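You operate a simulated robot arm through the tools that you are given. There is no shell and no other tool. Be economical: measure what you need, move in short steps, check, and stop when the job is done.

You run a simulated robot arm. Do the job below in one go: nothing can be reset, and whatever is moved stays where it is left.

## Task
Shut the radish lever and step the tower down for the small grey-tabbed basket.
Fine: wait for the dash before the wide lid comes off to the dark green mat; steel ring on, basket in its collar with its lid still seated; the lever stays shut.

It is judged by the outcome, as a careful person would: the job done as asked, and still so three seconds after it is handed in. It fails if anything else is knocked over, pushed out of place, dropped, spilled or broken. A push-on lid holds only when it is set on centred and level and pressed home; a screw cap is set on level and turned clockwise until tight.

## Robot
A 7-joint arm with a two-finger parallel gripper, fixed in place. Base frame: the origin is at the foot of the arm, x ahead of it, y to its left, z up; the work surface is at about z = 854. Units: mm, degrees, N and s.
With the tool pointing down near the work surface it reaches from about 240 to 680 mm from the base axis. Its first joint turns from -66.0 to 66.0 degrees. Payload 2.4 kg.
The tool frame sits at the grasp point between the pads (the TCP): z along the fingers, y along the line on which they close. The tips reach 30 mm beyond it. The gripper opens to 94 mm. The fingers are 28 mm wide and 10 mm thick; the gripper's body (50 by 96 mm) begins 55 mm behind the TCP.
Orientation is told as [roll, pitch, yaw] about the base's x, y, z axes, in that order, counted from this pose: with the fingers straight down and closing along the base's y, the tool's x points along the base's -x, its y along +y and its z along -z.

## Interface
- The arm moves only by the tool play_rows. Its argument "moves" is a list of rows, each an object (a shift or turn left out is 0, a gripper value left out holds the last) with "linear": the shift along the tool's x, y, z in units of 100 mm (1.0 is 100 mm), a list of three; "rotation": the turn, a rotation vector about the tool's x, y, z in units of 60 degrees (1.0 is 60 degrees), a list of three; "hand": the closure, from 0 (fully open) to 1 (shut). In form: [{"linear": [x, y, z], "rotation": [rx, ry, rz], "hand": hand}, ...]. A call has 1 to 20 rows; each row is the pose to reach, as a shift and turn from the pose commanded when the call began, along the tool's axes at that moment. A call with a number of a shift or a turn outside -1 to 1 is refused whole. A row lasts 0.2 s, in which the tool goes at most 50 mm and 8.6 degrees; a call with a longer step from one row to the next is refused whole, and so is a gripper value outside its range. Where a pose cannot be reached the arm comes as near as it can. A force on the tool above 90 N (or 10 N above the force at the start of the call, whichever is more), or a blocked arm, ends the call early, and 0.2 s more pass. Each finger travels about 153 mm/s and halts on what it meets, pressing with about 22 N; the grip force reading is that of the motor and also rises with nothing between the fingers. The clock runs only during rows and for 0.2 s after the last one: add rows that repeat a pose to give the fingers time. It gives the time, the measured TCP pose, the force on the tool (base axes), the opening and the grip force at its end, in the units of the frame above (readings bear some noise), with the torque about the TCP (base axes, N m) and any sound that the robot's microphone picked up.
- Cameras (640 x 400 px; columns grow to the right, rows downward): "scene" is fixed at [37.1, 480, 1426.6]; the picture's right is [-0.72, -0.69, 0.00], its down [-0.45, 0.47, -0.76] and it looks along [0.52, -0.55, -0.65] (base axes); focal length 214 px, centre (320, 200). "wrist" rides on the gripper at [76, 14, -103] in the tool frame; the picture's right is [-0.18, 0.98, 0.00], its down [-0.75, -0.14, -0.64] and it looks along [-0.63, -0.12, 0.77] (tool axes); focal length 243 px, centre (320, 200). There is no depth. A picture from a camera that has moved, and an enlarged one, comes with that camera's place and axes in the base frame and with its lens. The place of the scene camera against the robot may be out by one fixed shift of up to 12 mm in any direction.
- capture(camera): a new picture of that camera. The clock stands still meanwhile.
- enlarge(camera, box): a new picture of the part [left, top, right, bottom] of that camera's present view, enlarged. The clock stands still meanwhile.
- close_job(): hands the job in; it is judged then, once.

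Work in short steps. Places have to be worked out from the pictures, the camera data and where the tool is seen: move nearer, look again, correct. Check each grasp and each placing, and mend what went wrong. You have 120 turns and 64 pictures in all, those below and enlarged ones among them. Open the gripper and draw the arm clear of the work before you hand the job in, unless the task says otherwise; then end with one line.

The tools are called as a command line: name --argument value ..., lists and objects as JSON in quotes. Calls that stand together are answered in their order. play_rows: Moves the arm, as the interface text tells. Its arguments: {"type":"object","properties":{"moves":{"type":"array"}},"required":["moves"]} The other tools are called the same way: capture (camera) takes a picture; enlarge (camera, box) takes an enlarged picture of a part of a camera's view; close_job () hands the job in.

At the start:

```text
t: 0.0
eef_pos: [406.2, -6.8, 1319.4]
ee_rot: [0.1, 0.0, 0.0]
contact_force: [-0.6, 0.2, -0.2]
wrist_torque: [0.0, -0.02, -0.03]
width: 94.1
grasp_force: 0.0
```

scene: 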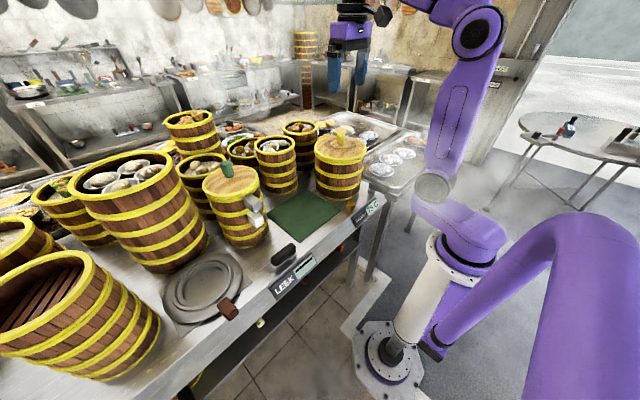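
wrist: 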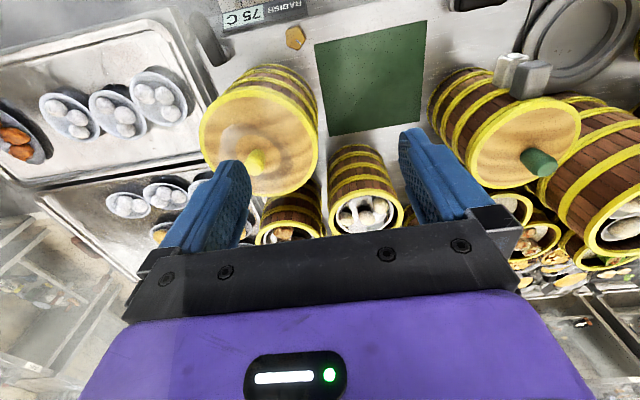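

I'll look closely at the work area first.

enlarge --camera "scene" --box '[240, 110, 420, 240]'

enlarge --camera "scene" --box '[150, 150, 340, 330]'

enlarge --camera "wrist" --box '[190, 0, 640, 200]'

```text
3.08 times, centred on (330, 175) of scene
camera zoom: at [37.1, 480.0, 1426.6], right [-0.72, -0.69, 0.0], down [-0.45, 0.47, -0.76], along [0.52, -0.55, -0.65], focal length 660 px, centre (289, 277)
```

zoom: 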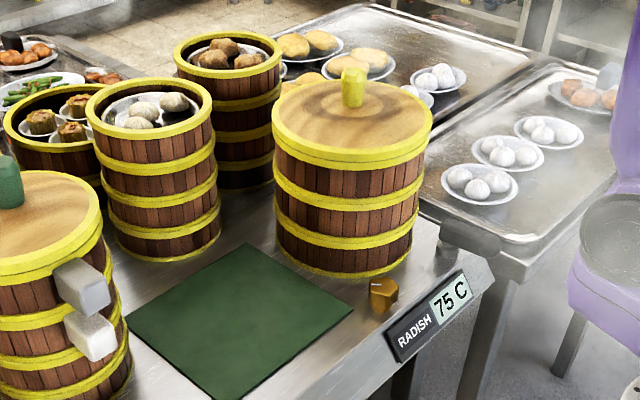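

```text
2.22 times, centred on (245, 240) of scene
camera zoom: at [37.1, 480.0, 1426.6], right [-0.72, -0.69, 0.0], down [-0.45, 0.47, -0.76], along [0.52, -0.55, -0.65], focal length 477 px, centre (487, 111)
```

zoom: 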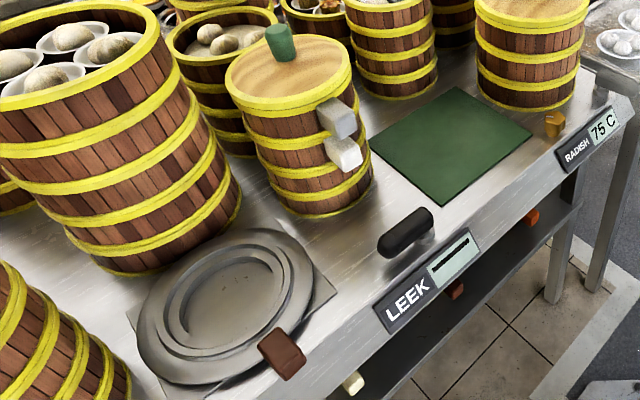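

```text
1.42 times, centred on (415, 100) of wrist
camera zoom: at [331.1, 6.3, 1422.0], right [0.18, 0.98, 0.0], down [0.75, -0.14, 0.64], along [0.63, -0.12, -0.77], focal length 345 px, centre (185, 342)
```

zoom: 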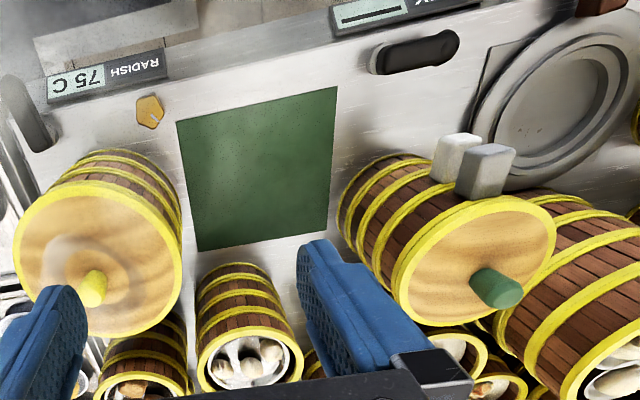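

The radish tower shows 75 C. I see a black handle by the display and a brown pentagonal piece, so I'll move the wrist camera over that area to look at both.

play_rows --moves '[{"linear": [0.15, -0.22, 0.25]}, {"linear": [0.3, -0.45, 0.5]}, {"linear": [0.45, -0.68, 0.75]}, {"linear": [0.6, -0.9, 1.0]}]'

play_rows --moves '[{"linear": [0.15, -0.22, 0.25]}, {"linear": [0.3, -0.45, 0.5]}, {"linear": [0.45, -0.68, 0.75]}, {"linear": [0.6, -0.8, 1.0]}]'

capture --camera "wrist"

```text
t: 1.0
eef_pos: [347.2, -97.5, 1217.8]
ee_rot: [0.0, -0.1, 0.0]
contact_force: [-0.7, 0.3, -0.5]
wrist_torque: [0.03, -0.05, -0.03]
width: 93.9
grasp_force: 0.0
```

```text
t: 2.0
eef_pos: [288.4, -178.4, 1119.1]
ee_rot: [0.0, 0.0, 0.1]
contact_force: [0.6, -1.3, 0.6]
wrist_torque: [0.02, 0.03, -0.02]
width: 94.3
grasp_force: 0.1
```

```text
58 pictures are left
camera wrist: at [213.4, -164.4, 1221.2], right [0.18, 0.98, 0.0], down [0.75, -0.14, 0.64], along [0.63, -0.12, -0.77], focal length 243 px, centre (320, 200)
```

wrist: 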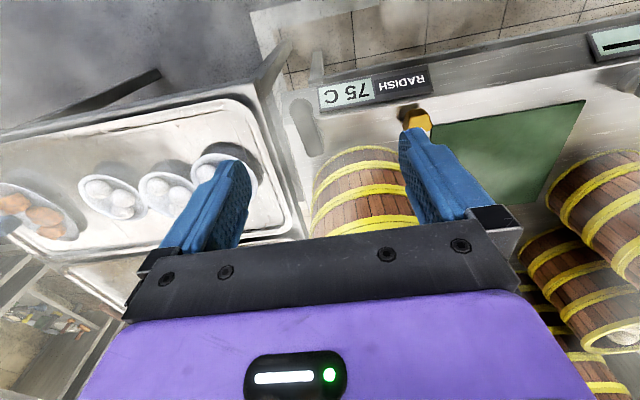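

enlarge --camera "wrist" --box '[270, 60, 462, 180]'

enlarge --camera "scene" --box '[330, 160, 420, 230]'

```text
3.33 times, centred on (366, 120) of wrist
camera zoom: at [213.4, -164.4, 1221.2], right [0.18, 0.98, 0.0], down [0.75, -0.14, 0.64], along [0.63, -0.12, -0.77], focal length 809 px, centre (167, 467)
```

zoom: 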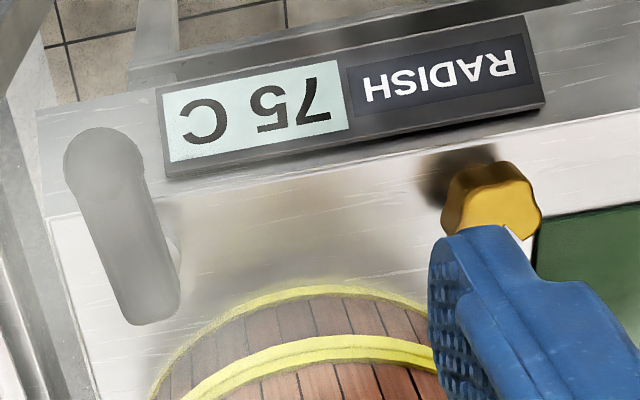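

```text
5.71 times, centred on (375, 195) of scene
camera zoom: at [37.1, 480.0, 1426.6], right [-0.72, -0.69, 0.0], down [-0.45, 0.47, -0.76], along [0.52, -0.55, -0.65], focal length 1226 px, centre (6, 229)
```

zoom: 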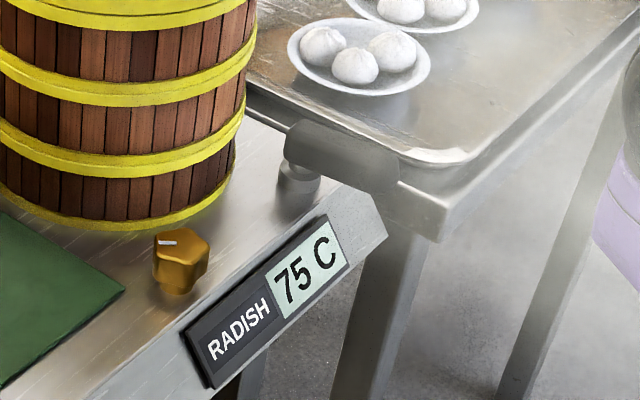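

enlarge --camera "scene" --box '[250, 220, 340, 290]'

enlarge --camera "scene" --box '[195, 150, 285, 250]'

```text
5.71 times, centred on (295, 255) of scene
camera zoom: at [37.1, 480.0, 1426.6], right [-0.72, -0.69, 0.0], down [-0.45, 0.47, -0.76], along [0.52, -0.55, -0.65], focal length 1226 px, centre (463, -114)
```

zoom: 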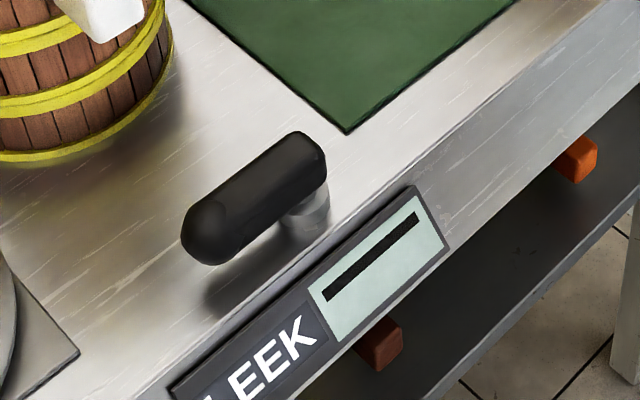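

```text
4.00 times, centred on (240, 200) of scene
camera zoom: at [37.1, 480.0, 1426.6], right [-0.72, -0.69, 0.0], down [-0.45, 0.47, -0.76], along [0.52, -0.55, -0.65], focal length 858 px, centre (640, 200)
```

zoom: 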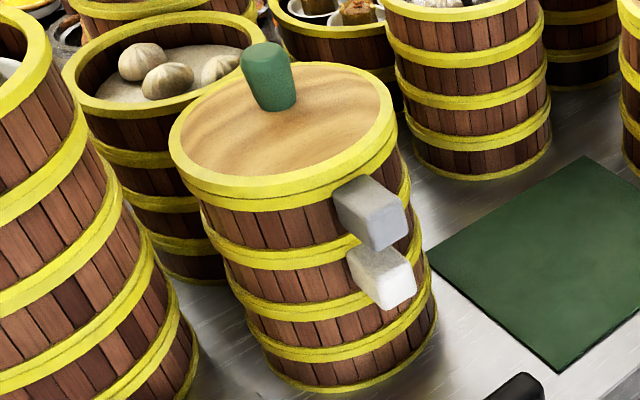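

The radish lever lies nearly along x, with its pivot at the far end near (390,-208). The leek lever, whose display shows a dash, lies parallel to the table edge and points +y. I'll go down over the radish handle for a better look.

play_rows --moves '[{"linear": [-0.12, -0.1, 0.4]}, {"linear": [-0.3, -0.25, 0.75]}, {"linear": [-0.42, -0.34, 1.0], "hand": 0.3}, {"linear": [-0.42, -0.34, 1.0], "hand": 0.3}]'

capture --camera "wrist"

```text
t: 3.0
eef_pos: [329.1, -210.1, 1018.5]
ee_rot: [0.0, -0.1, 0.0]
contact_force: [-0.1, -1.0, 0.0]
wrist_torque: [-0.01, -0.01, -0.01]
width: 65.7
grasp_force: 0.1
```

```text
53 pictures are left
camera wrist: at [253.8, -196.4, 1122.4], right [0.18, 0.98, 0.0], down [0.75, -0.14, 0.64], along [0.63, -0.12, -0.77], focal length 243 px, centre (320, 200)
```

wrist: 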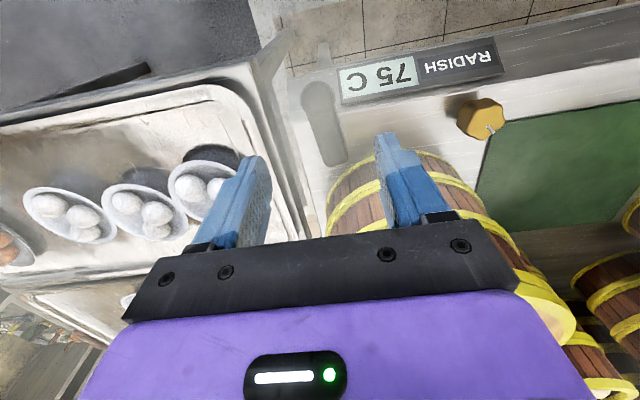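

The handle's centreline is at y ≈ -211, running from x ≈ 318 to 397. I'll narrow the gap to about 52 mm and lower the fingers so they straddle it.

play_rows --moves '[{"linear": [-0.05, 0.0, 0.3], "hand": 0.44}, {"linear": [-0.08, 0.0, 0.6]}, {"linear": [-0.08, 0.0, 0.85]}, {"linear": [-0.08, 0.0, 0.85]}]'

capture --camera "wrist"

enlarge --camera "scene" --box '[330, 130, 450, 230]'

```text
t: 4.0
eef_pos: [334.9, -211.3, 934.0]
ee_rot: [0.0, 0.0, 0.0]
contact_force: [0.3, -0.3, 0.0]
wrist_torque: [-0.05, -0.01, 0.0]
width: 52.6
grasp_force: 0.0
```

```text
52 pictures are left
camera wrist: at [259.6, -197.3, 1037.0], right [0.18, 0.98, 0.0], down [0.75, -0.14, 0.64], along [0.63, -0.12, -0.77], focal length 243 px, centre (320, 200)
```

wrist: 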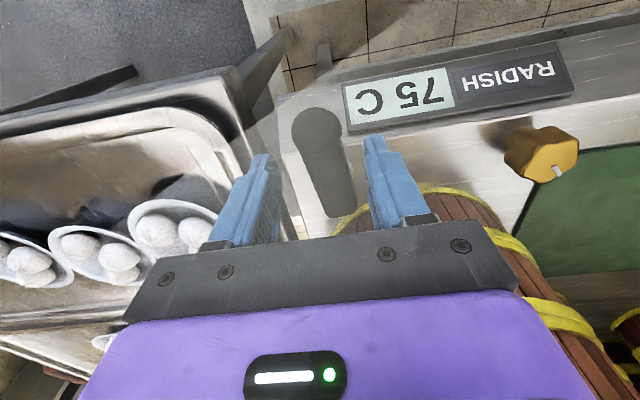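

```text
4.00 times, centred on (390, 180) of scene
camera zoom: at [37.1, 480.0, 1426.6], right [-0.72, -0.69, 0.0], down [-0.45, 0.47, -0.76], along [0.52, -0.55, -0.65], focal length 858 px, centre (40, 280)
```

zoom: 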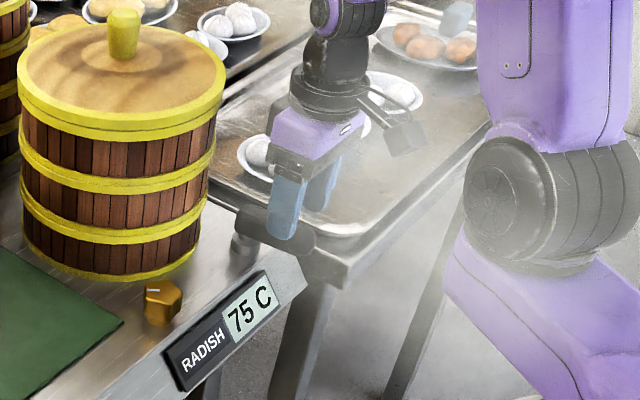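

play_rows --moves '[{"linear": [0, 0, 0.15]}, {"linear": [0, 0, 0.34]}, {"linear": [0, 0, 0.34]}]'

capture --camera "wrist"

```text
t: 4.8
eef_pos: [338.3, -210.8, 897.3]
ee_rot: [-0.1, 0.0, -0.1]
contact_force: [0.3, 0.1, 0.3]
wrist_torque: [-0.01, 0.02, 0.06]
width: 52.4
grasp_force: 0.1
```

```text
50 pictures are left
camera wrist: at [261.3, -197.1, 1001.9], right [0.18, 0.98, 0.0], down [0.75, -0.14, 0.64], along [0.63, -0.12, -0.77], focal length 243 px, centre (320, 200)
```

wrist: 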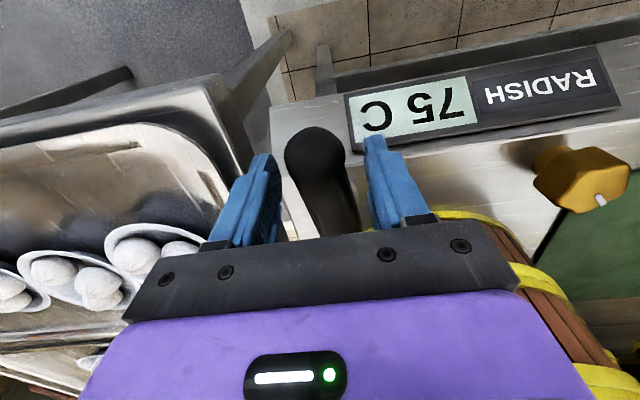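

The fingers straddle the handle cleanly. The swing needs to end with the hand on the robot side, so I'll lift, close, and go down on the -y side to push it round.

play_rows --moves '[{"linear": [0, 0, -0.3]}, {"linear": [0, 0, -0.6], "hand": 1.0}, {"linear": [0.03, -0.15, -0.6]}, {"linear": [0.03, -0.29, -0.6]}, {"linear": [0.03, -0.29, -0.6]}, {"linear": [0.03, -0.29, -0.3]}, {"linear": [0.03, -0.29, 0.0]}, {"linear": [0.03, -0.29, 0.0]}]'

capture --camera "wrist"

```text
t: 6.6
eef_pos: [333.4, -241.0, 901.6]
ee_rot: [0.0, 0.0, 0.0]
contact_force: [-0.6, 1.1, -0.3]
wrist_torque: [-0.01, 0.02, 0.02]
width: 0.2
grasp_force: 21.7
```

```text
49 pictures are left
camera wrist: at [257.9, -228.2, 1004.3], right [0.18, 0.98, 0.0], down [0.75, -0.14, 0.64], along [0.63, -0.12, -0.77], focal length 243 px, centre (320, 200)
```

wrist: 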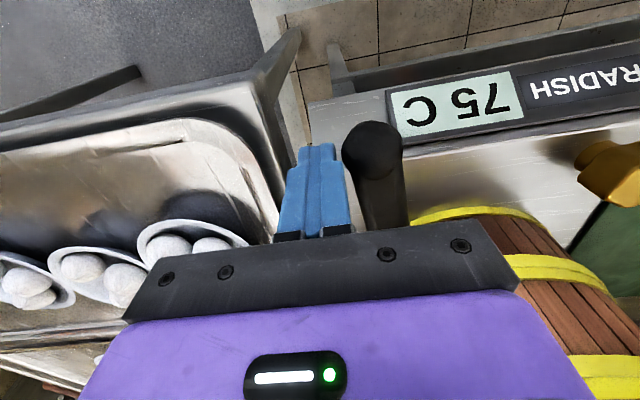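

play_rows --moves '[{"linear": [-0.03, 0.09, 0]}, {"linear": [0.0, 0.16, 0]}, {"linear": [0.025, 0.223, 0]}, {"linear": [0.035, 0.295, 0]}, {"linear": [0.04, 0.365, 0]}, {"linear": [0.03, 0.435, 0]}, {"linear": [0.017, 0.505, 0]}]'

capture --camera "wrist"

```text
t: 7.6
eef_pos: [333.1, -228.0, 901.7]
ee_rot: [-1.1, -1.5, -1.6]
contact_force: [-3.7, -22.2, -10.5]
wrist_torque: [-0.13, -0.13, 0.33]
width: 0.1
grasp_force: 21.9
stopped in row 5: the force on the tool passed its limit (the readings are from after the stop); the commanded pose is now the measured one
```

```text
48 pictures are left
camera wrist: at [255.2, -209.6, 1002.7], right [0.21, 0.98, -0.01], down [0.73, -0.15, 0.66], along [0.65, -0.15, -0.75], focal length 243 px, centre (320, 200)
```

wrist: 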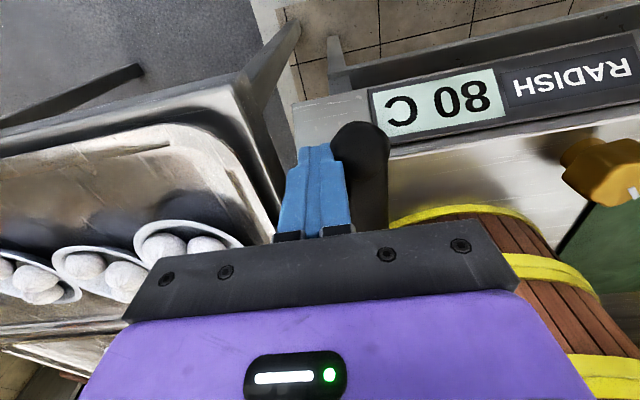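

The lever resisted in this direction, and the display has risen to 80 C. I'll back off and check whether it moved at all.

play_rows --moves '[{"linear": [0, -0.06, 0]}, {"linear": [0, -0.13, 0], "rotation": [0.018, -0.025, -0.027]}, {"linear": [0, -0.13, 0], "rotation": [0.018, -0.025, -0.027]}]'

capture --camera "wrist"

enlarge --camera "scene" --box '[340, 150, 430, 220]'

```text
t: 8.4
eef_pos: [330.8, -237.1, 902.2]
ee_rot: [-2.1, -2.7, 0.4]
contact_force: [-0.7, -0.2, 1.1]
wrist_torque: [0.01, 0.0, -0.01]
width: 0.0
grasp_force: 21.8
```

```text
47 pictures are left
camera wrist: at [252.2, -219.7, 1001.3], right [0.18, 0.98, -0.03], down [0.72, -0.11, 0.68], along [0.67, -0.14, -0.73], focal length 243 px, centre (320, 200)
```

wrist: 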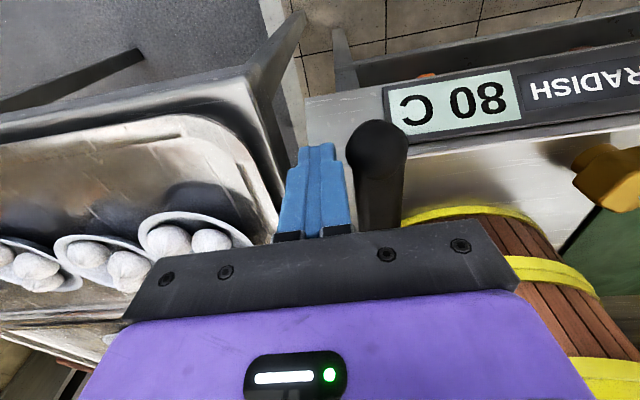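

```text
5.71 times, centred on (385, 185) of scene
camera zoom: at [37.1, 480.0, 1426.6], right [-0.72, -0.69, 0.0], down [-0.45, 0.47, -0.76], along [0.52, -0.55, -0.65], focal length 1226 px, centre (-51, 286)
```

zoom: 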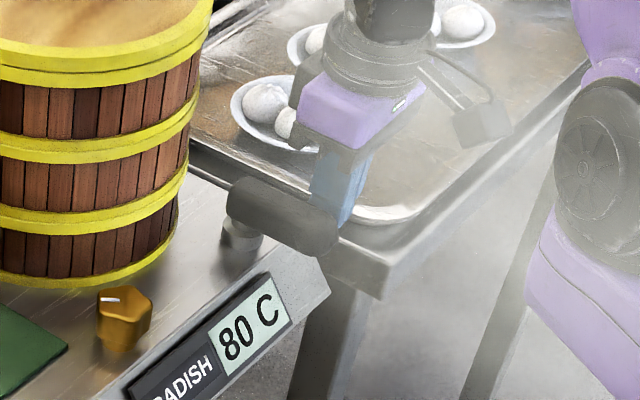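

The scene view shows the lever did turn a few degrees, so the hinge is probably stiff or damped. I'll straighten the tool and push slowly, closer to the tip.

play_rows --moves '[{"linear": [0.05, 0, 0], "rotation": [-0.035, 0.045, 0.007]}, {"linear": [0.05, 0.03, 0], "rotation": [-0.035, 0.045, 0.007]}, {"linear": [0.05, 0.05, 0], "rotation": [-0.035, 0.045, 0.007]}, {"linear": [0.05, 0.065, 0], "rotation": [-0.035, 0.045, 0.007]}, {"linear": [0.05, 0.08, 0], "rotation": [-0.035, 0.045, 0.007]}, {"linear": [0.05, 0.095, 0], "rotation": [-0.035, 0.045, 0.007]}, {"linear": [0.05, 0.11, 0], "rotation": [-0.035, 0.045, 0.007]}, {"linear": [0.05, 0.125, 0], "rotation": [-0.035, 0.045, 0.007]}, {"linear": [0.05, 0.14, 0], "rotation": [-0.035, 0.045, 0.007]}]'

```text
t: 10.4
eef_pos: [327.7, -226.3, 901.6]
ee_rot: [-0.2, -0.5, -0.5]
contact_force: [-14.9, -35.5, 22.1]
wrist_torque: [-0.21, 0.12, -0.07]
width: 0.2
grasp_force: 21.8
```

It's moving under about 35 N, so I'll keep pushing slowly along the arc.

play_rows --moves '[{"linear": [0, 0.015, 0]}, {"linear": [0, 0.03, 0]}, {"linear": [0, 0.045, 0]}, {"linear": [0, 0.06, 0]}, {"linear": [0, 0.075, 0]}, {"linear": [0, 0.09, 0]}, {"linear": [0, 0.105, 0]}, {"linear": [0, 0.12, 0]}]'

capture --camera "wrist"

```text
t: 12.2
eef_pos: [327.1, -226.5, 902.3]
ee_rot: [-0.9, -1.2, -1.9]
contact_force: [-4.9, -22.8, -11.5]
wrist_torque: [-0.19, -0.1, 0.18]
width: 0.2
grasp_force: 22.2
stopped in row 8: the force on the tool passed its limit (the readings are from after the stop); the commanded pose is now the measured one
```

```text
45 pictures are left
camera wrist: at [249.9, -209.3, 1003.2], right [0.22, 0.98, -0.01], down [0.73, -0.16, 0.66], along [0.64, -0.15, -0.75], focal length 243 px, centre (320, 200)
```

wrist: 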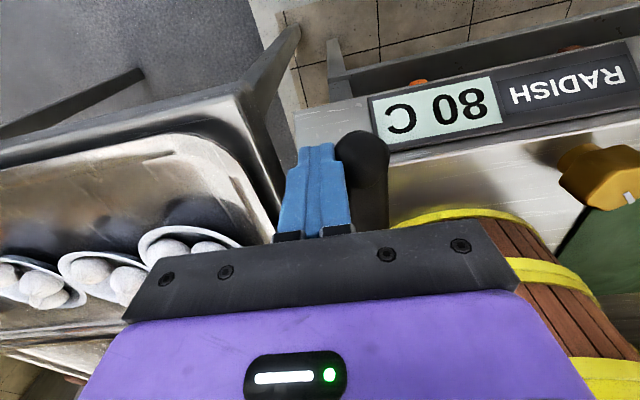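

It hit a hard stop at the same place, so this is one end of its travel and shutting must be the other way round. I'll lift over and push from the +y side.

play_rows --moves '[{"linear": [0, -0.08, 0], "rotation": [-0.015, 0.02, -0.032]}, {"linear": [0, -0.08, -0.35], "rotation": [-0.015, 0.02, -0.032]}, {"linear": [0, -0.08, -0.65], "rotation": [-0.015, 0.02, -0.032]}, {"linear": [-0.04, 0.25, -0.65], "rotation": [-0.015, 0.02, -0.032]}, {"linear": [-0.07, 0.58, -0.65], "rotation": [-0.015, 0.02, -0.032]}, {"linear": [-0.07, 0.58, -0.4], "rotation": [-0.015, 0.02, -0.032]}, {"linear": [-0.07, 0.58, -0.1], "rotation": [-0.015, 0.02, -0.032]}, {"linear": [-0.07, 0.58, -0.1], "rotation": [-0.015, 0.02, -0.032]}]'

capture --camera "wrist"

```text
t: 14.0
eef_pos: [335.4, -163.8, 907.7]
ee_rot: [0.2, 0.3, 0.2]
contact_force: [0.2, -0.2, -0.2]
wrist_torque: [-0.04, -0.02, -0.03]
width: 0.4
grasp_force: 22.2
```

```text
44 pictures are left
camera wrist: at [260.8, -150.2, 1011.1], right [0.18, 0.98, 0.0], down [0.76, -0.14, 0.64], along [0.63, -0.11, -0.77], focal length 243 px, centre (320, 200)
```

wrist: 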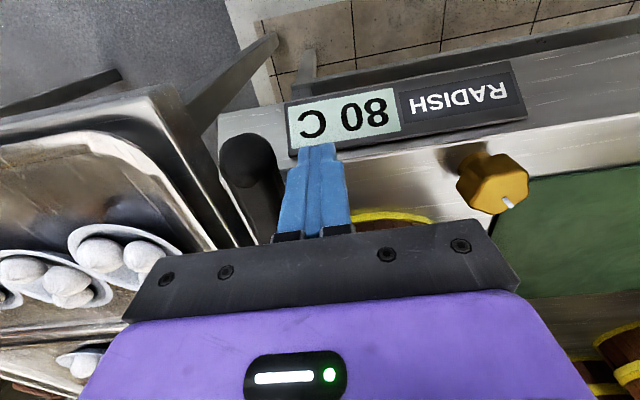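

play_rows --moves '[{"linear": [0.02, -0.1, 0]}, {"linear": [0.03, -0.17, 0]}, {"linear": [0.04, -0.2, 0]}, {"linear": [0.045, -0.23, 0]}, {"linear": [0.055, -0.26, 0]}, {"linear": [0.06, -0.29, 0]}, {"linear": [0.065, -0.32, 0]}]'

capture --camera "wrist"

```text
t: 15.6
eef_pos: [327.5, -196.7, 911.9]
ee_rot: [0.2, 0.2, 0.2]
contact_force: [2.6, 7.2, 0.0]
wrist_torque: [0.09, -0.02, 0.14]
width: 0.0
grasp_force: 22.3
```

```text
43 pictures are left
camera wrist: at [253.3, -183.8, 1014.2], right [0.18, 0.98, 0.0], down [0.76, -0.14, 0.64], along [0.63, -0.11, -0.77], focal length 243 px, centre (320, 200)
```

wrist: 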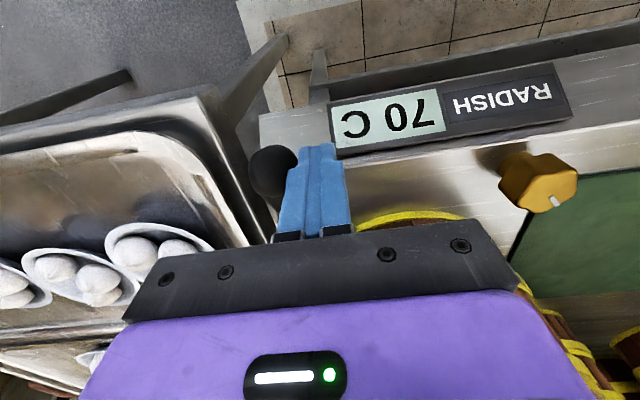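

The lever turns easily this way (about 7 N) and the reading is falling, 70 C now. I'll continue round the arc.

play_rows --moves '[{"linear": [0.007, -0.06, -0.03]}, {"linear": [0.007, -0.125, -0.03]}, {"linear": [0.0, -0.17, -0.03]}, {"linear": [-0.008, -0.22, -0.03]}, {"linear": [-0.018, -0.27, -0.03]}, {"linear": [-0.035, -0.315, -0.03]}, {"linear": [-0.055, -0.36, -0.03]}, {"linear": [-0.08, -0.4, -0.03]}]'

capture --camera "wrist"

```text
t: 17.4
eef_pos: [336.7, -239.8, 913.7]
ee_rot: [0.2, 0.3, 0.1]
contact_force: [-3.0, 5.2, -2.3]
wrist_torque: [0.15, 0.03, 0.06]
width: 0.0
grasp_force: 22.2
```

```text
42 pictures are left
camera wrist: at [262.1, -225.5, 1017.4], right [0.18, 0.98, 0.0], down [0.76, -0.14, 0.64], along [0.63, -0.11, -0.77], focal length 243 px, centre (320, 200)
```

wrist: 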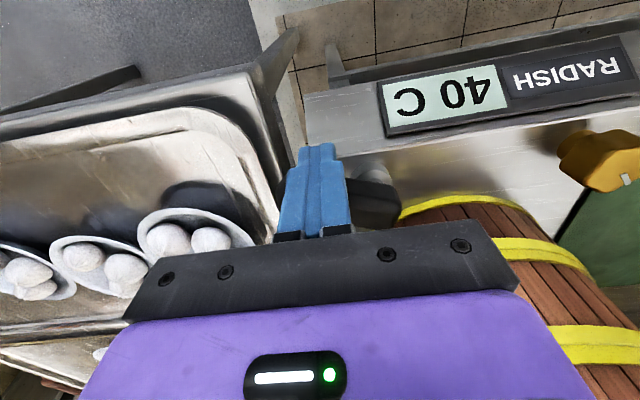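

play_rows --moves '[{"linear": [-0.05, -0.045, 0]}, {"linear": [-0.095, -0.085, 0]}, {"linear": [-0.135, -0.11, 0]}, {"linear": [-0.175, -0.14, 0]}, {"linear": [-0.215, -0.16, 0]}, {"linear": [-0.24, -0.16, 0]}]'

capture --camera "wrist"

enlarge --camera "scene" --box '[340, 150, 430, 220]'

```text
t: 18.8
eef_pos: [354.5, -255.3, 913.7]
ee_rot: [0.7, 0.8, -0.1]
contact_force: [-38.7, -3.4, 3.5]
wrist_torque: [-0.53, 0.48, 0.01]
width: 0.0
grasp_force: 21.8
```

```text
41 pictures are left
camera wrist: at [281.3, -241.6, 1017.6], right [0.19, 0.98, 0.01], down [0.76, -0.15, 0.63], along [0.62, -0.11, -0.78], focal length 243 px, centre (320, 200)
```

wrist: 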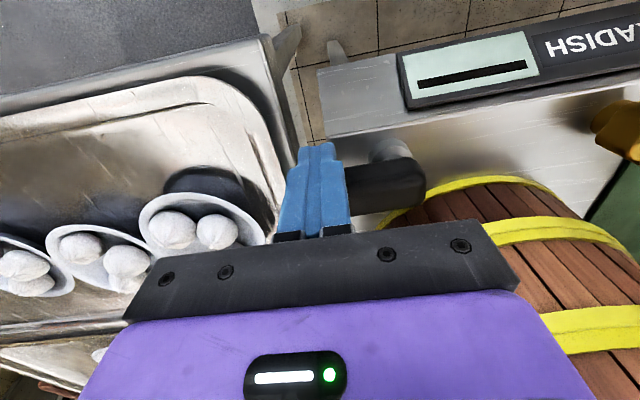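

```text
5.71 times, centred on (385, 185) of scene
camera zoom: at [36.1, 479.9, 1426.7], right [-0.72, -0.69, 0.0], down [-0.45, 0.47, -0.76], along [0.52, -0.55, -0.65], focal length 1226 px, centre (-51, 286)
```

zoom: 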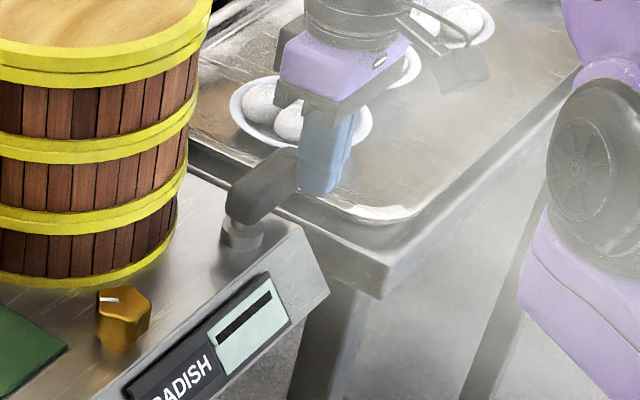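

The dash is showing and the lever is against its stop. I'll back off, rise and check that both hold.

play_rows --moves '[{"linear": [0.15, 0, 0], "rotation": [0.012, -0.013, 0]}, {"linear": [0.25, 0, -0.2], "rotation": [0.012, -0.013, 0]}, {"linear": [0.25, 0.1, -0.6], "rotation": [0.012, -0.013, 0]}, {"linear": [0.25, 0.2, -1.0], "rotation": [0.012, -0.013, 0]}]'

play_rows --moves '[{"linear": [0, 0.2, -0.4], "hand": 0.5}, {"linear": [0, 0.4, -0.8], "hand": 0.0}, {"linear": [0, 0.75, -1.0]}, {"linear": [0, 1.0, -1.0]}]'

capture --camera "wrist"

capture --camera "scene"

```text
t: 19.8
eef_pos: [333.7, -233.5, 1013.7]
ee_rot: [-0.5, -0.7, 0.3]
contact_force: [0.2, -0.5, -0.5]
wrist_torque: [0.01, 0.0, 0.01]
width: 0.0
grasp_force: 22.2
```

```text
t: 20.8
eef_pos: [334.3, -134.7, 1112.4]
ee_rot: [-0.5, -0.5, 0.3]
contact_force: [-0.1, -0.5, -0.6]
wrist_torque: [-0.05, -0.02, 0.0]
width: 94.0
grasp_force: 0.0
```

```text
39 pictures are left
camera wrist: at [258.0, -119.5, 1215.5], right [0.18, 0.98, -0.01], down [0.75, -0.13, 0.65], along [0.64, -0.12, -0.76], focal length 243 px, centre (320, 200)
```

wrist: 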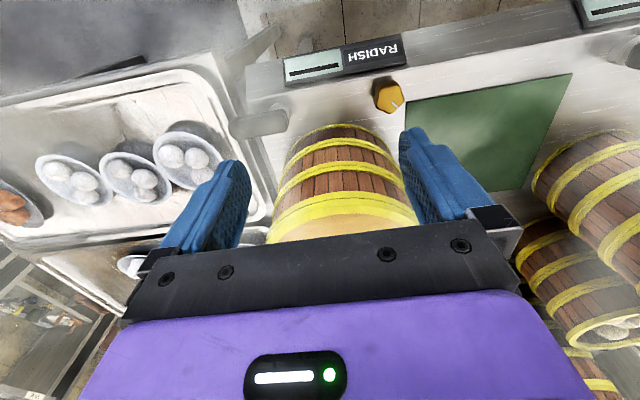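

```text
38 pictures are left
```

scene: 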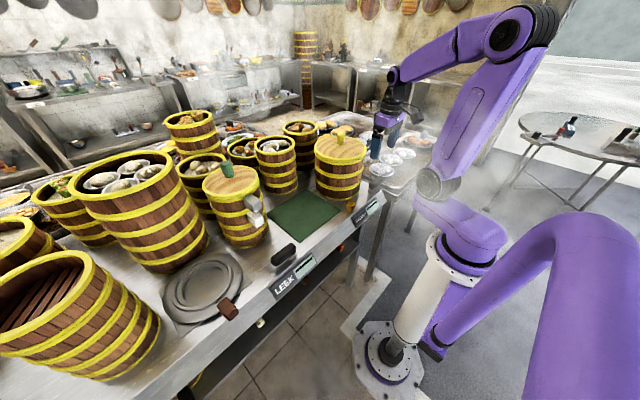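

The dash holds and the lever stays shut. Next I'll move above the wide lid to find its knob.

play_rows --moves '[{"linear": [0, 0.03, -0.45], "rotation": [-0.008, 0.008, 0]}, {"linear": [-0.3, 0.06, -0.7], "rotation": [-0.008, 0.008, 0]}, {"linear": [-0.65, 0.1, -0.8], "rotation": [-0.008, 0.008, 0]}, {"linear": [-1.0, 0.12, -0.8], "rotation": [-0.008, 0.008, 0]}, {"linear": [-1.0, 0.12, -0.8], "rotation": [-0.008, 0.008, 0]}]'

capture --camera "wrist"

```text
t: 22.0
eef_pos: [434.8, -123.2, 1192.2]
ee_rot: [-0.1, -0.1, 0.1]
contact_force: [-0.2, -0.2, 0.2]
wrist_torque: [0.0, 0.0, -0.02]
width: 93.9
grasp_force: 0.1
```

```text
37 pictures are left
camera wrist: at [359.5, -108.7, 1295.4], right [0.18, 0.98, 0.0], down [0.75, -0.14, 0.64], along [0.63, -0.12, -0.77], focal length 243 px, centre (320, 200)
```

wrist: 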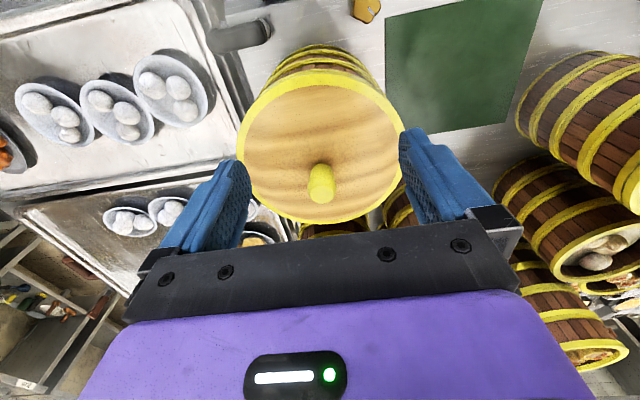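

The knob looks to be at about (515,-138). I'll move above it and look again.

play_rows --moves '[{"linear": [-0.35, -0.06, 0.0]}, {"linear": [-0.8, -0.14, 0.0]}, {"linear": [-0.8, -0.14, 0.4]}, {"linear": [-0.8, -0.14, 0.4]}]'

capture --camera "wrist"

enlarge --camera "scene" --box '[295, 90, 385, 160]'

```text
t: 23.0
eef_pos: [512.5, -131.7, 1153.1]
ee_rot: [-0.1, -0.2, 0.2]
contact_force: [0.1, -0.3, -0.4]
wrist_torque: [-0.01, 0.02, 0.05]
width: 94.2
grasp_force: 0.0
```

```text
36 pictures are left
camera wrist: at [437.5, -119.0, 1255.7], right [0.18, 0.98, 0.0], down [0.75, -0.14, 0.64], along [0.63, -0.12, -0.77], focal length 243 px, centre (320, 200)
```

wrist: 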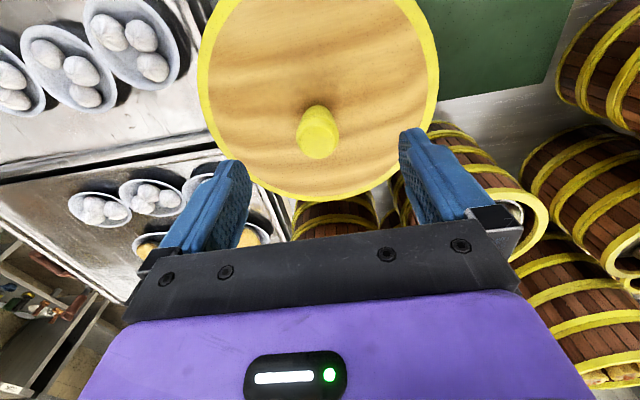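

```text
5.71 times, centred on (340, 125) of scene
camera zoom: at [37.1, 480.0, 1426.6], right [-0.72, -0.69, 0.0], down [-0.45, 0.47, -0.76], along [0.52, -0.55, -0.65], focal length 1226 px, centre (206, 629)
```

zoom: 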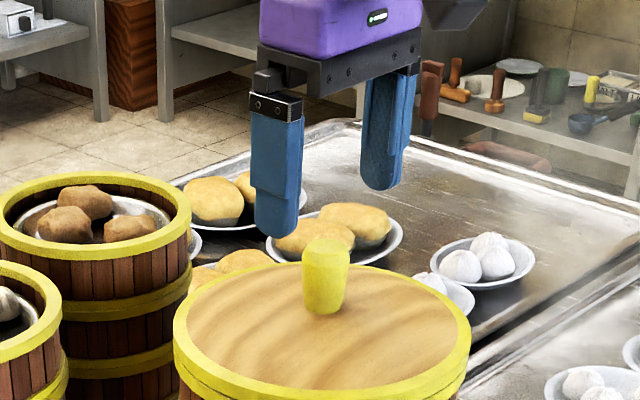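

Knob centre is about (512,-135), with its top near z 1090 and the lid face near 1048. I'll go down around it.

play_rows --moves '[{"linear": [0, -0.04, 0.25]}, {"linear": [0, -0.04, 0.45]}, {"linear": [0, -0.04, 0.58]}, {"linear": [0, -0.04, 0.66]}, {"linear": [0, -0.04, 0.66]}]'

capture --camera "wrist"

enlarge --camera "scene" --box '[295, 90, 385, 160]'

```text
t: 24.2
eef_pos: [512.7, -138.5, 1088.3]
ee_rot: [0.0, -0.1, 0.2]
contact_force: [1.2, 1.1, 0.1]
wrist_torque: [0.01, 0.01, 0.02]
width: 93.9
grasp_force: 0.0
```

```text
34 pictures are left
camera wrist: at [437.8, -125.2, 1190.8], right [0.18, 0.98, 0.0], down [0.75, -0.14, 0.64], along [0.63, -0.12, -0.77], focal length 243 px, centre (320, 200)
```

wrist: 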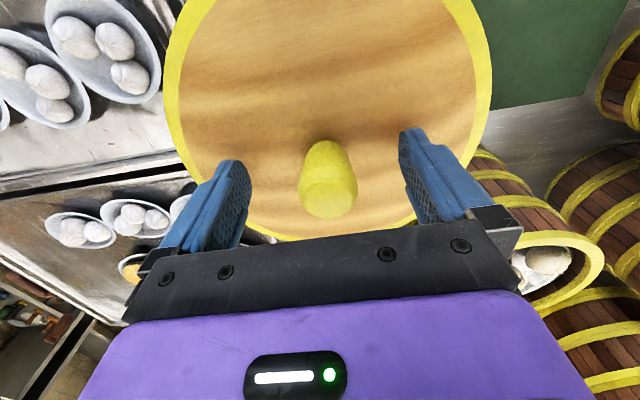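

```text
5.71 times, centred on (340, 125) of scene
camera zoom: at [37.1, 480.0, 1426.6], right [-0.72, -0.69, 0.0], down [-0.45, 0.47, -0.76], along [0.52, -0.55, -0.65], focal length 1226 px, centre (206, 629)
```

zoom: 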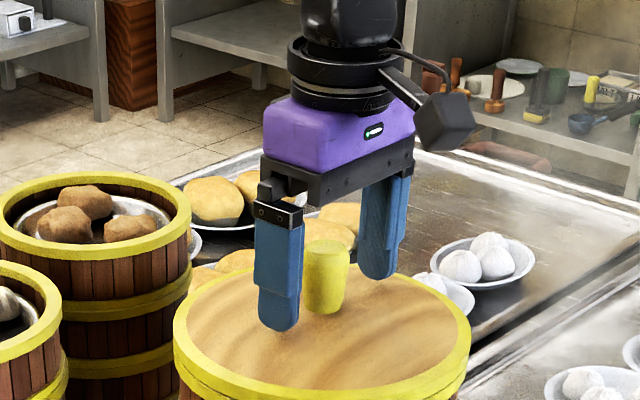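

The knob is between the pads, so I'll trim slightly and grip.

play_rows --moves '[{"linear": [-0.02, 0.025, 0.02]}, {"linear": [-0.02, 0.025, 0.02], "hand": 1.0}, {"linear": [-0.02, 0.025, 0.02], "hand": 1.0}, {"linear": [-0.02, 0.025, 0.02], "hand": 1.0}, {"linear": [-0.02, 0.025, 0.02], "hand": 1.0}]'

```text
t: 25.4
eef_pos: [516.5, -135.9, 1086.5]
ee_rot: [0.0, -0.1, 0.2]
contact_force: [0.8, 1.0, 0.3]
wrist_torque: [0.29, -0.06, -0.05]
width: 30.4
grasp_force: 21.8
```

Gripped at 30 mm wide. I'll lift straight up gently.

play_rows --moves '[{"linear": [0, 0, -0.05]}, {"linear": [0, 0, -0.15]}, {"linear": [0, 0, -0.35]}, {"linear": [0, 0, -0.65]}, {"linear": [0, 0, -0.9]}, {"linear": [0, 0, -0.9]}]'

capture --camera "scene"

capture --camera "wrist"

```text
t: 26.8
eef_pos: [516.5, -138.1, 1175.5]
ee_rot: [-0.1, -0.1, 0.2]
contact_force: [-0.5, -0.1, -2.4]
wrist_torque: [0.03, 0.0, -0.02]
width: 29.9
grasp_force: 22.0
```

```text
32 pictures are left
```

scene: 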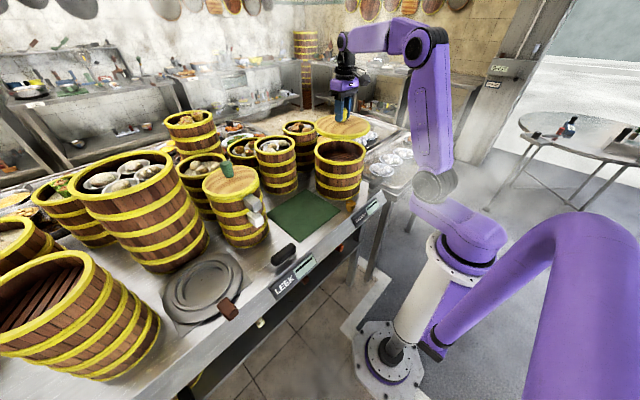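

```text
31 pictures are left
camera wrist: at [440.3, -123.6, 1279.0], right [0.18, 0.98, 0.0], down [0.75, -0.14, 0.64], along [0.63, -0.12, -0.77], focal length 243 px, centre (320, 200)
```

wrist: 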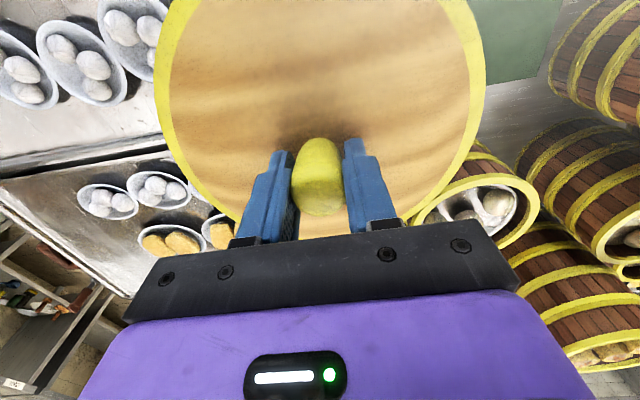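

The lid is off and level, with the lever still shut. I'll carry it across over the mat, centred at about (494,88).

play_rows --moves '[{"linear": [0, 0.2, 0]}, {"linear": [0.03, 0.45, 0]}, {"linear": [0.06, 0.7, 0]}, {"linear": [0.1, 1.0, 0]}]'

play_rows --moves '[{"linear": [0.03, 0.3, 0]}, {"linear": [0.06, 0.6, 0]}, {"linear": [0.1, 0.85, 0]}, {"linear": [0.12, 1.0, 0]}, {"linear": [0.12, 1.0, 0]}]'

play_rows --moves '[{"linear": [0, 0.25, 0.2]}, {"linear": [0, 0.25, 0.6]}, {"linear": [0, 0.25, 1.0]}, {"linear": [0, 0.25, 1.0]}]'

capture --camera "wrist"

capture --camera "scene"

```text
t: 27.8
eef_pos: [505.1, -34.5, 1175.2]
ee_rot: [-0.1, -0.1, 0.1]
contact_force: [-0.1, 0.2, -1.1]
wrist_torque: [-0.07, -0.01, -0.02]
width: 30.2
grasp_force: 22.2
```

```text
t: 29.0
eef_pos: [493.9, 64.6, 1175.4]
ee_rot: [0.0, -0.1, 0.2]
contact_force: [-0.7, 0.4, -1.4]
wrist_torque: [-0.02, 0.02, 0.0]
width: 30.4
grasp_force: 21.9
```

```text
t: 30.0
eef_pos: [496.7, 86.7, 1072.2]
ee_rot: [0.0, -0.1, 0.3]
contact_force: [0.2, -0.1, -1.2]
wrist_torque: [0.0, 0.01, 0.0]
width: 30.1
grasp_force: 21.6
```

```text
30 pictures are left
camera wrist: at [420.5, 101.7, 1175.1], right [0.18, 0.98, 0.0], down [0.75, -0.14, 0.64], along [0.63, -0.12, -0.77], focal length 243 px, centre (320, 200)
```

wrist: 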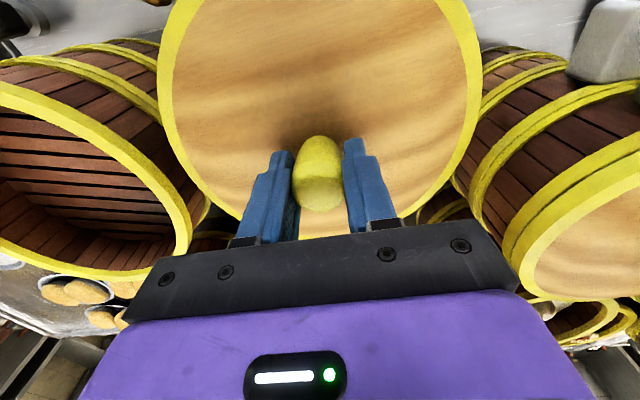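

```text
29 pictures are left
```

scene: 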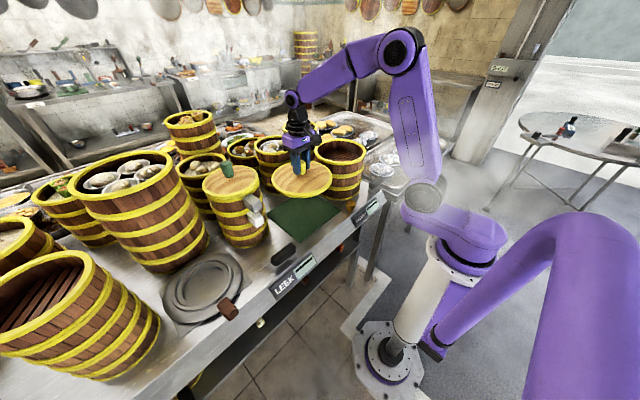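

The lid is clear on both sides. I'll lower it over the mat.

play_rows --moves '[{"linear": [0.02, 0.01, 0.35]}, {"linear": [0.02, 0.01, 0.7]}, {"linear": [0.02, 0.01, 1.0]}, {"linear": [0.02, 0.01, 1.0]}]'

enlarge --camera "scene" --box '[240, 140, 370, 250]'

```text
t: 31.0
eef_pos: [493.4, 89.6, 972.1]
ee_rot: [-0.1, -0.1, 0.2]
contact_force: [-0.1, -0.4, -1.4]
wrist_torque: [-0.01, 0.05, -0.01]
width: 30.2
grasp_force: 22.0
```

```text
3.64 times, centred on (305, 195) of scene
camera zoom: at [37.1, 480.0, 1426.6], right [-0.72, -0.69, 0.0], down [-0.45, 0.47, -0.76], along [0.52, -0.55, -0.65], focal length 780 px, centre (374, 218)
```

zoom: 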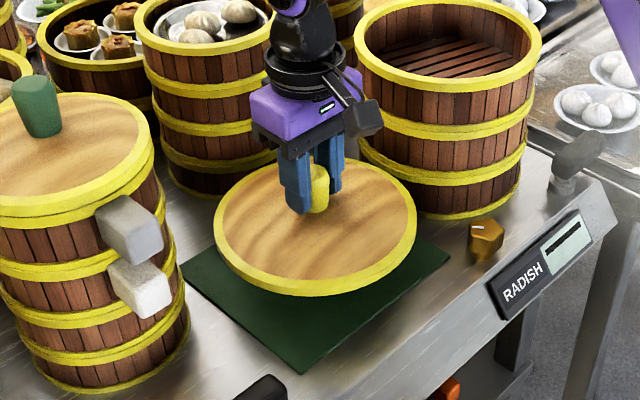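

play_rows --moves '[{"linear": [0, 0, 0.25]}, {"linear": [0, 0, 0.38]}, {"linear": [0, 0, 0.42]}, {"linear": [0, 0, 0.45]}, {"linear": [0, 0, 0.48]}, {"linear": [0, 0, 0.48]}]'

enlarge --camera "scene" --box '[240, 140, 370, 250]'

```text
t: 32.4
eef_pos: [490.5, 90.1, 927.6]
ee_rot: [-0.2, -0.1, 0.2]
contact_force: [-0.2, -0.4, -1.7]
wrist_torque: [0.06, 0.01, 0.01]
width: 30.3
grasp_force: 22.5
```

```text
3.64 times, centred on (305, 195) of scene
camera zoom: at [37.1, 480.0, 1426.6], right [-0.72, -0.69, 0.0], down [-0.45, 0.47, -0.76], along [0.52, -0.55, -0.65], focal length 780 px, centre (374, 218)
```

zoom: 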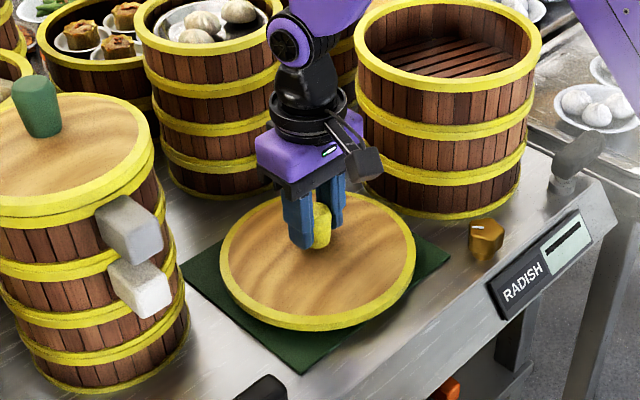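

play_rows --moves '[{"linear": [0, 0, 0.03]}, {"linear": [0, 0, 0.06]}, {"linear": [0, 0, 0.09]}, {"linear": [0, 0, 0.12]}, {"linear": [0, 0, 0.12]}]'

enlarge --camera "scene" --box '[240, 140, 370, 250]'

```text
t: 33.6
eef_pos: [494.0, 89.4, 917.3]
ee_rot: [0.0, -0.5, 0.2]
contact_force: [-2.2, 1.9, 35.7]
wrist_torque: [0.17, 0.48, -0.12]
width: 29.9
grasp_force: 22.3
```

```text
3.64 times, centred on (305, 195) of scene
camera zoom: at [36.5, 479.9, 1426.7], right [-0.72, -0.69, 0.0], down [-0.45, 0.47, -0.76], along [0.52, -0.55, -0.65], focal length 780 px, centre (374, 218)
```

zoom: 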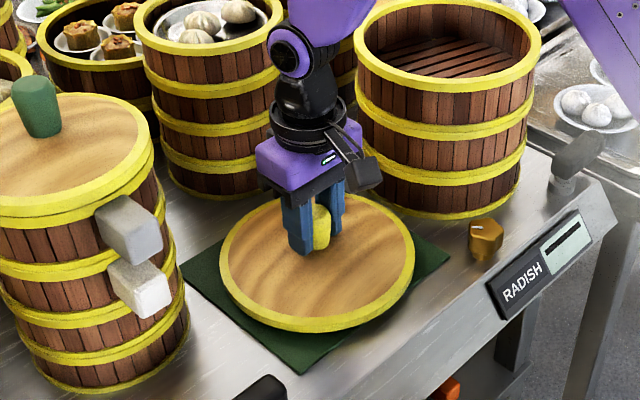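

The lid is resting on the mat at TCP z 918 and is centred. I'll ease the force and release.

play_rows --moves '[{"linear": [0, 0, -0.02]}, {"linear": [0, 0, -0.02], "hand": 0.3}, {"linear": [0, 0, -0.02], "hand": 0.3}, {"linear": [0, 0, -0.3], "hand": 0.3}, {"linear": [0, 0, -0.65], "hand": 0.3}, {"linear": [0, 0, -1.0], "hand": 0.3}]'

play_rows --moves '[{"linear": [0.1, 0, -0.4]}, {"linear": [0.4, 0, -0.8]}, {"linear": [0.7, 0.2, -1.0], "hand": 0}, {"linear": [0.9, 0.6, -1.0]}, {"linear": [1.0, 1.0, -1.0]}]'

capture --camera "scene"

capture --camera "wrist"

```text
t: 35.0
eef_pos: [488.8, 90.2, 1014.4]
ee_rot: [-0.1, 0.1, 0.3]
contact_force: [-0.4, -0.4, 0.3]
wrist_torque: [0.04, -0.01, 0.02]
width: 65.7
grasp_force: 0.1
```

```text
t: 36.2
eef_pos: [388.1, 190.4, 1116.2]
ee_rot: [0.0, 0.0, 0.2]
contact_force: [1.0, -0.7, 0.2]
wrist_torque: [0.0, 0.01, 0.0]
width: 93.8
grasp_force: 0.0
```

```text
25 pictures are left
```

scene: 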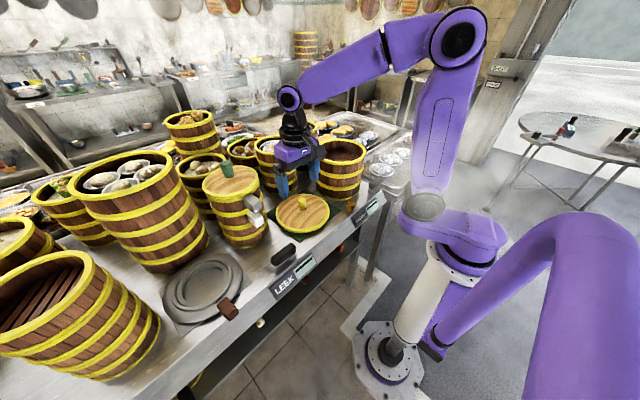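

```text
24 pictures are left
camera wrist: at [312.3, 204.1, 1218.7], right [0.18, 0.98, 0.0], down [0.75, -0.14, 0.64], along [0.63, -0.12, -0.77], focal length 243 px, centre (320, 200)
```

wrist: 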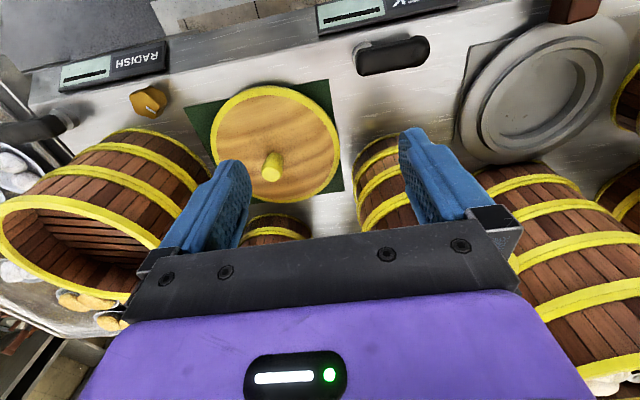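

The lid is settled on the mat, the lever is shut and the dash shows. Next is the steel ring: centre about (469,491), with its brown tab at about (370,480).

play_rows --moves '[{"linear": [0.15, 0.3, 0]}, {"linear": [0.3, 0.65, 0]}, {"linear": [0.5, 1.0, 0]}]'

play_rows --moves '[{"linear": [0.1, 0.35, 0]}, {"linear": [0.15, 0.7, 0]}, {"linear": [0.18, 1.0, 0.2]}]'

play_rows --moves '[{"linear": [0, 0.3, 0.3]}, {"linear": [0, 0.65, 0.6]}, {"linear": [0, 0.75, 0.9]}, {"linear": [0, 0.75, 0.9]}]'

capture --camera "wrist"

```text
t: 37.0
eef_pos: [342.8, 289.6, 1114.8]
ee_rot: [-0.1, -0.1, 0.2]
contact_force: [0.1, 0.3, 0.2]
wrist_torque: [0.03, 0.02, -0.02]
width: 94.0
grasp_force: 0.1
```

```text
t: 37.8
eef_pos: [323.0, 388.8, 1095.2]
ee_rot: [0.0, -0.2, 0.2]
contact_force: [-0.3, -0.4, -0.3]
wrist_torque: [0.01, 0.01, 0.01]
width: 93.8
grasp_force: 0.0
```

```text
t: 38.8
eef_pos: [320.2, 463.1, 1006.2]
ee_rot: [0.0, 0.0, 0.2]
contact_force: [0.2, -0.6, 0.5]
wrist_torque: [-0.01, -0.04, 0.02]
width: 94.1
grasp_force: 0.1
```

```text
23 pictures are left
camera wrist: at [244.7, 477.2, 1108.9], right [0.18, 0.98, 0.0], down [0.75, -0.14, 0.64], along [0.63, -0.12, -0.77], focal length 243 px, centre (320, 200)
```

wrist: 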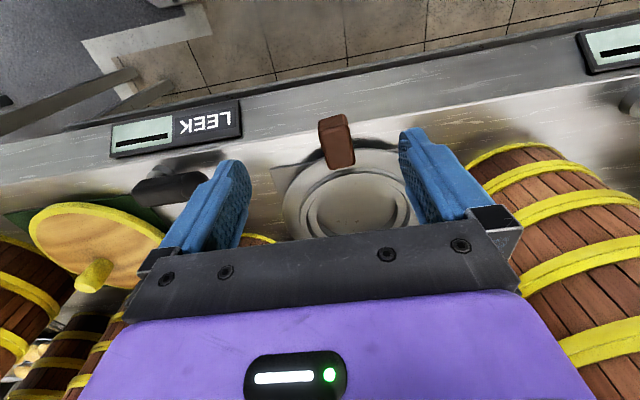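

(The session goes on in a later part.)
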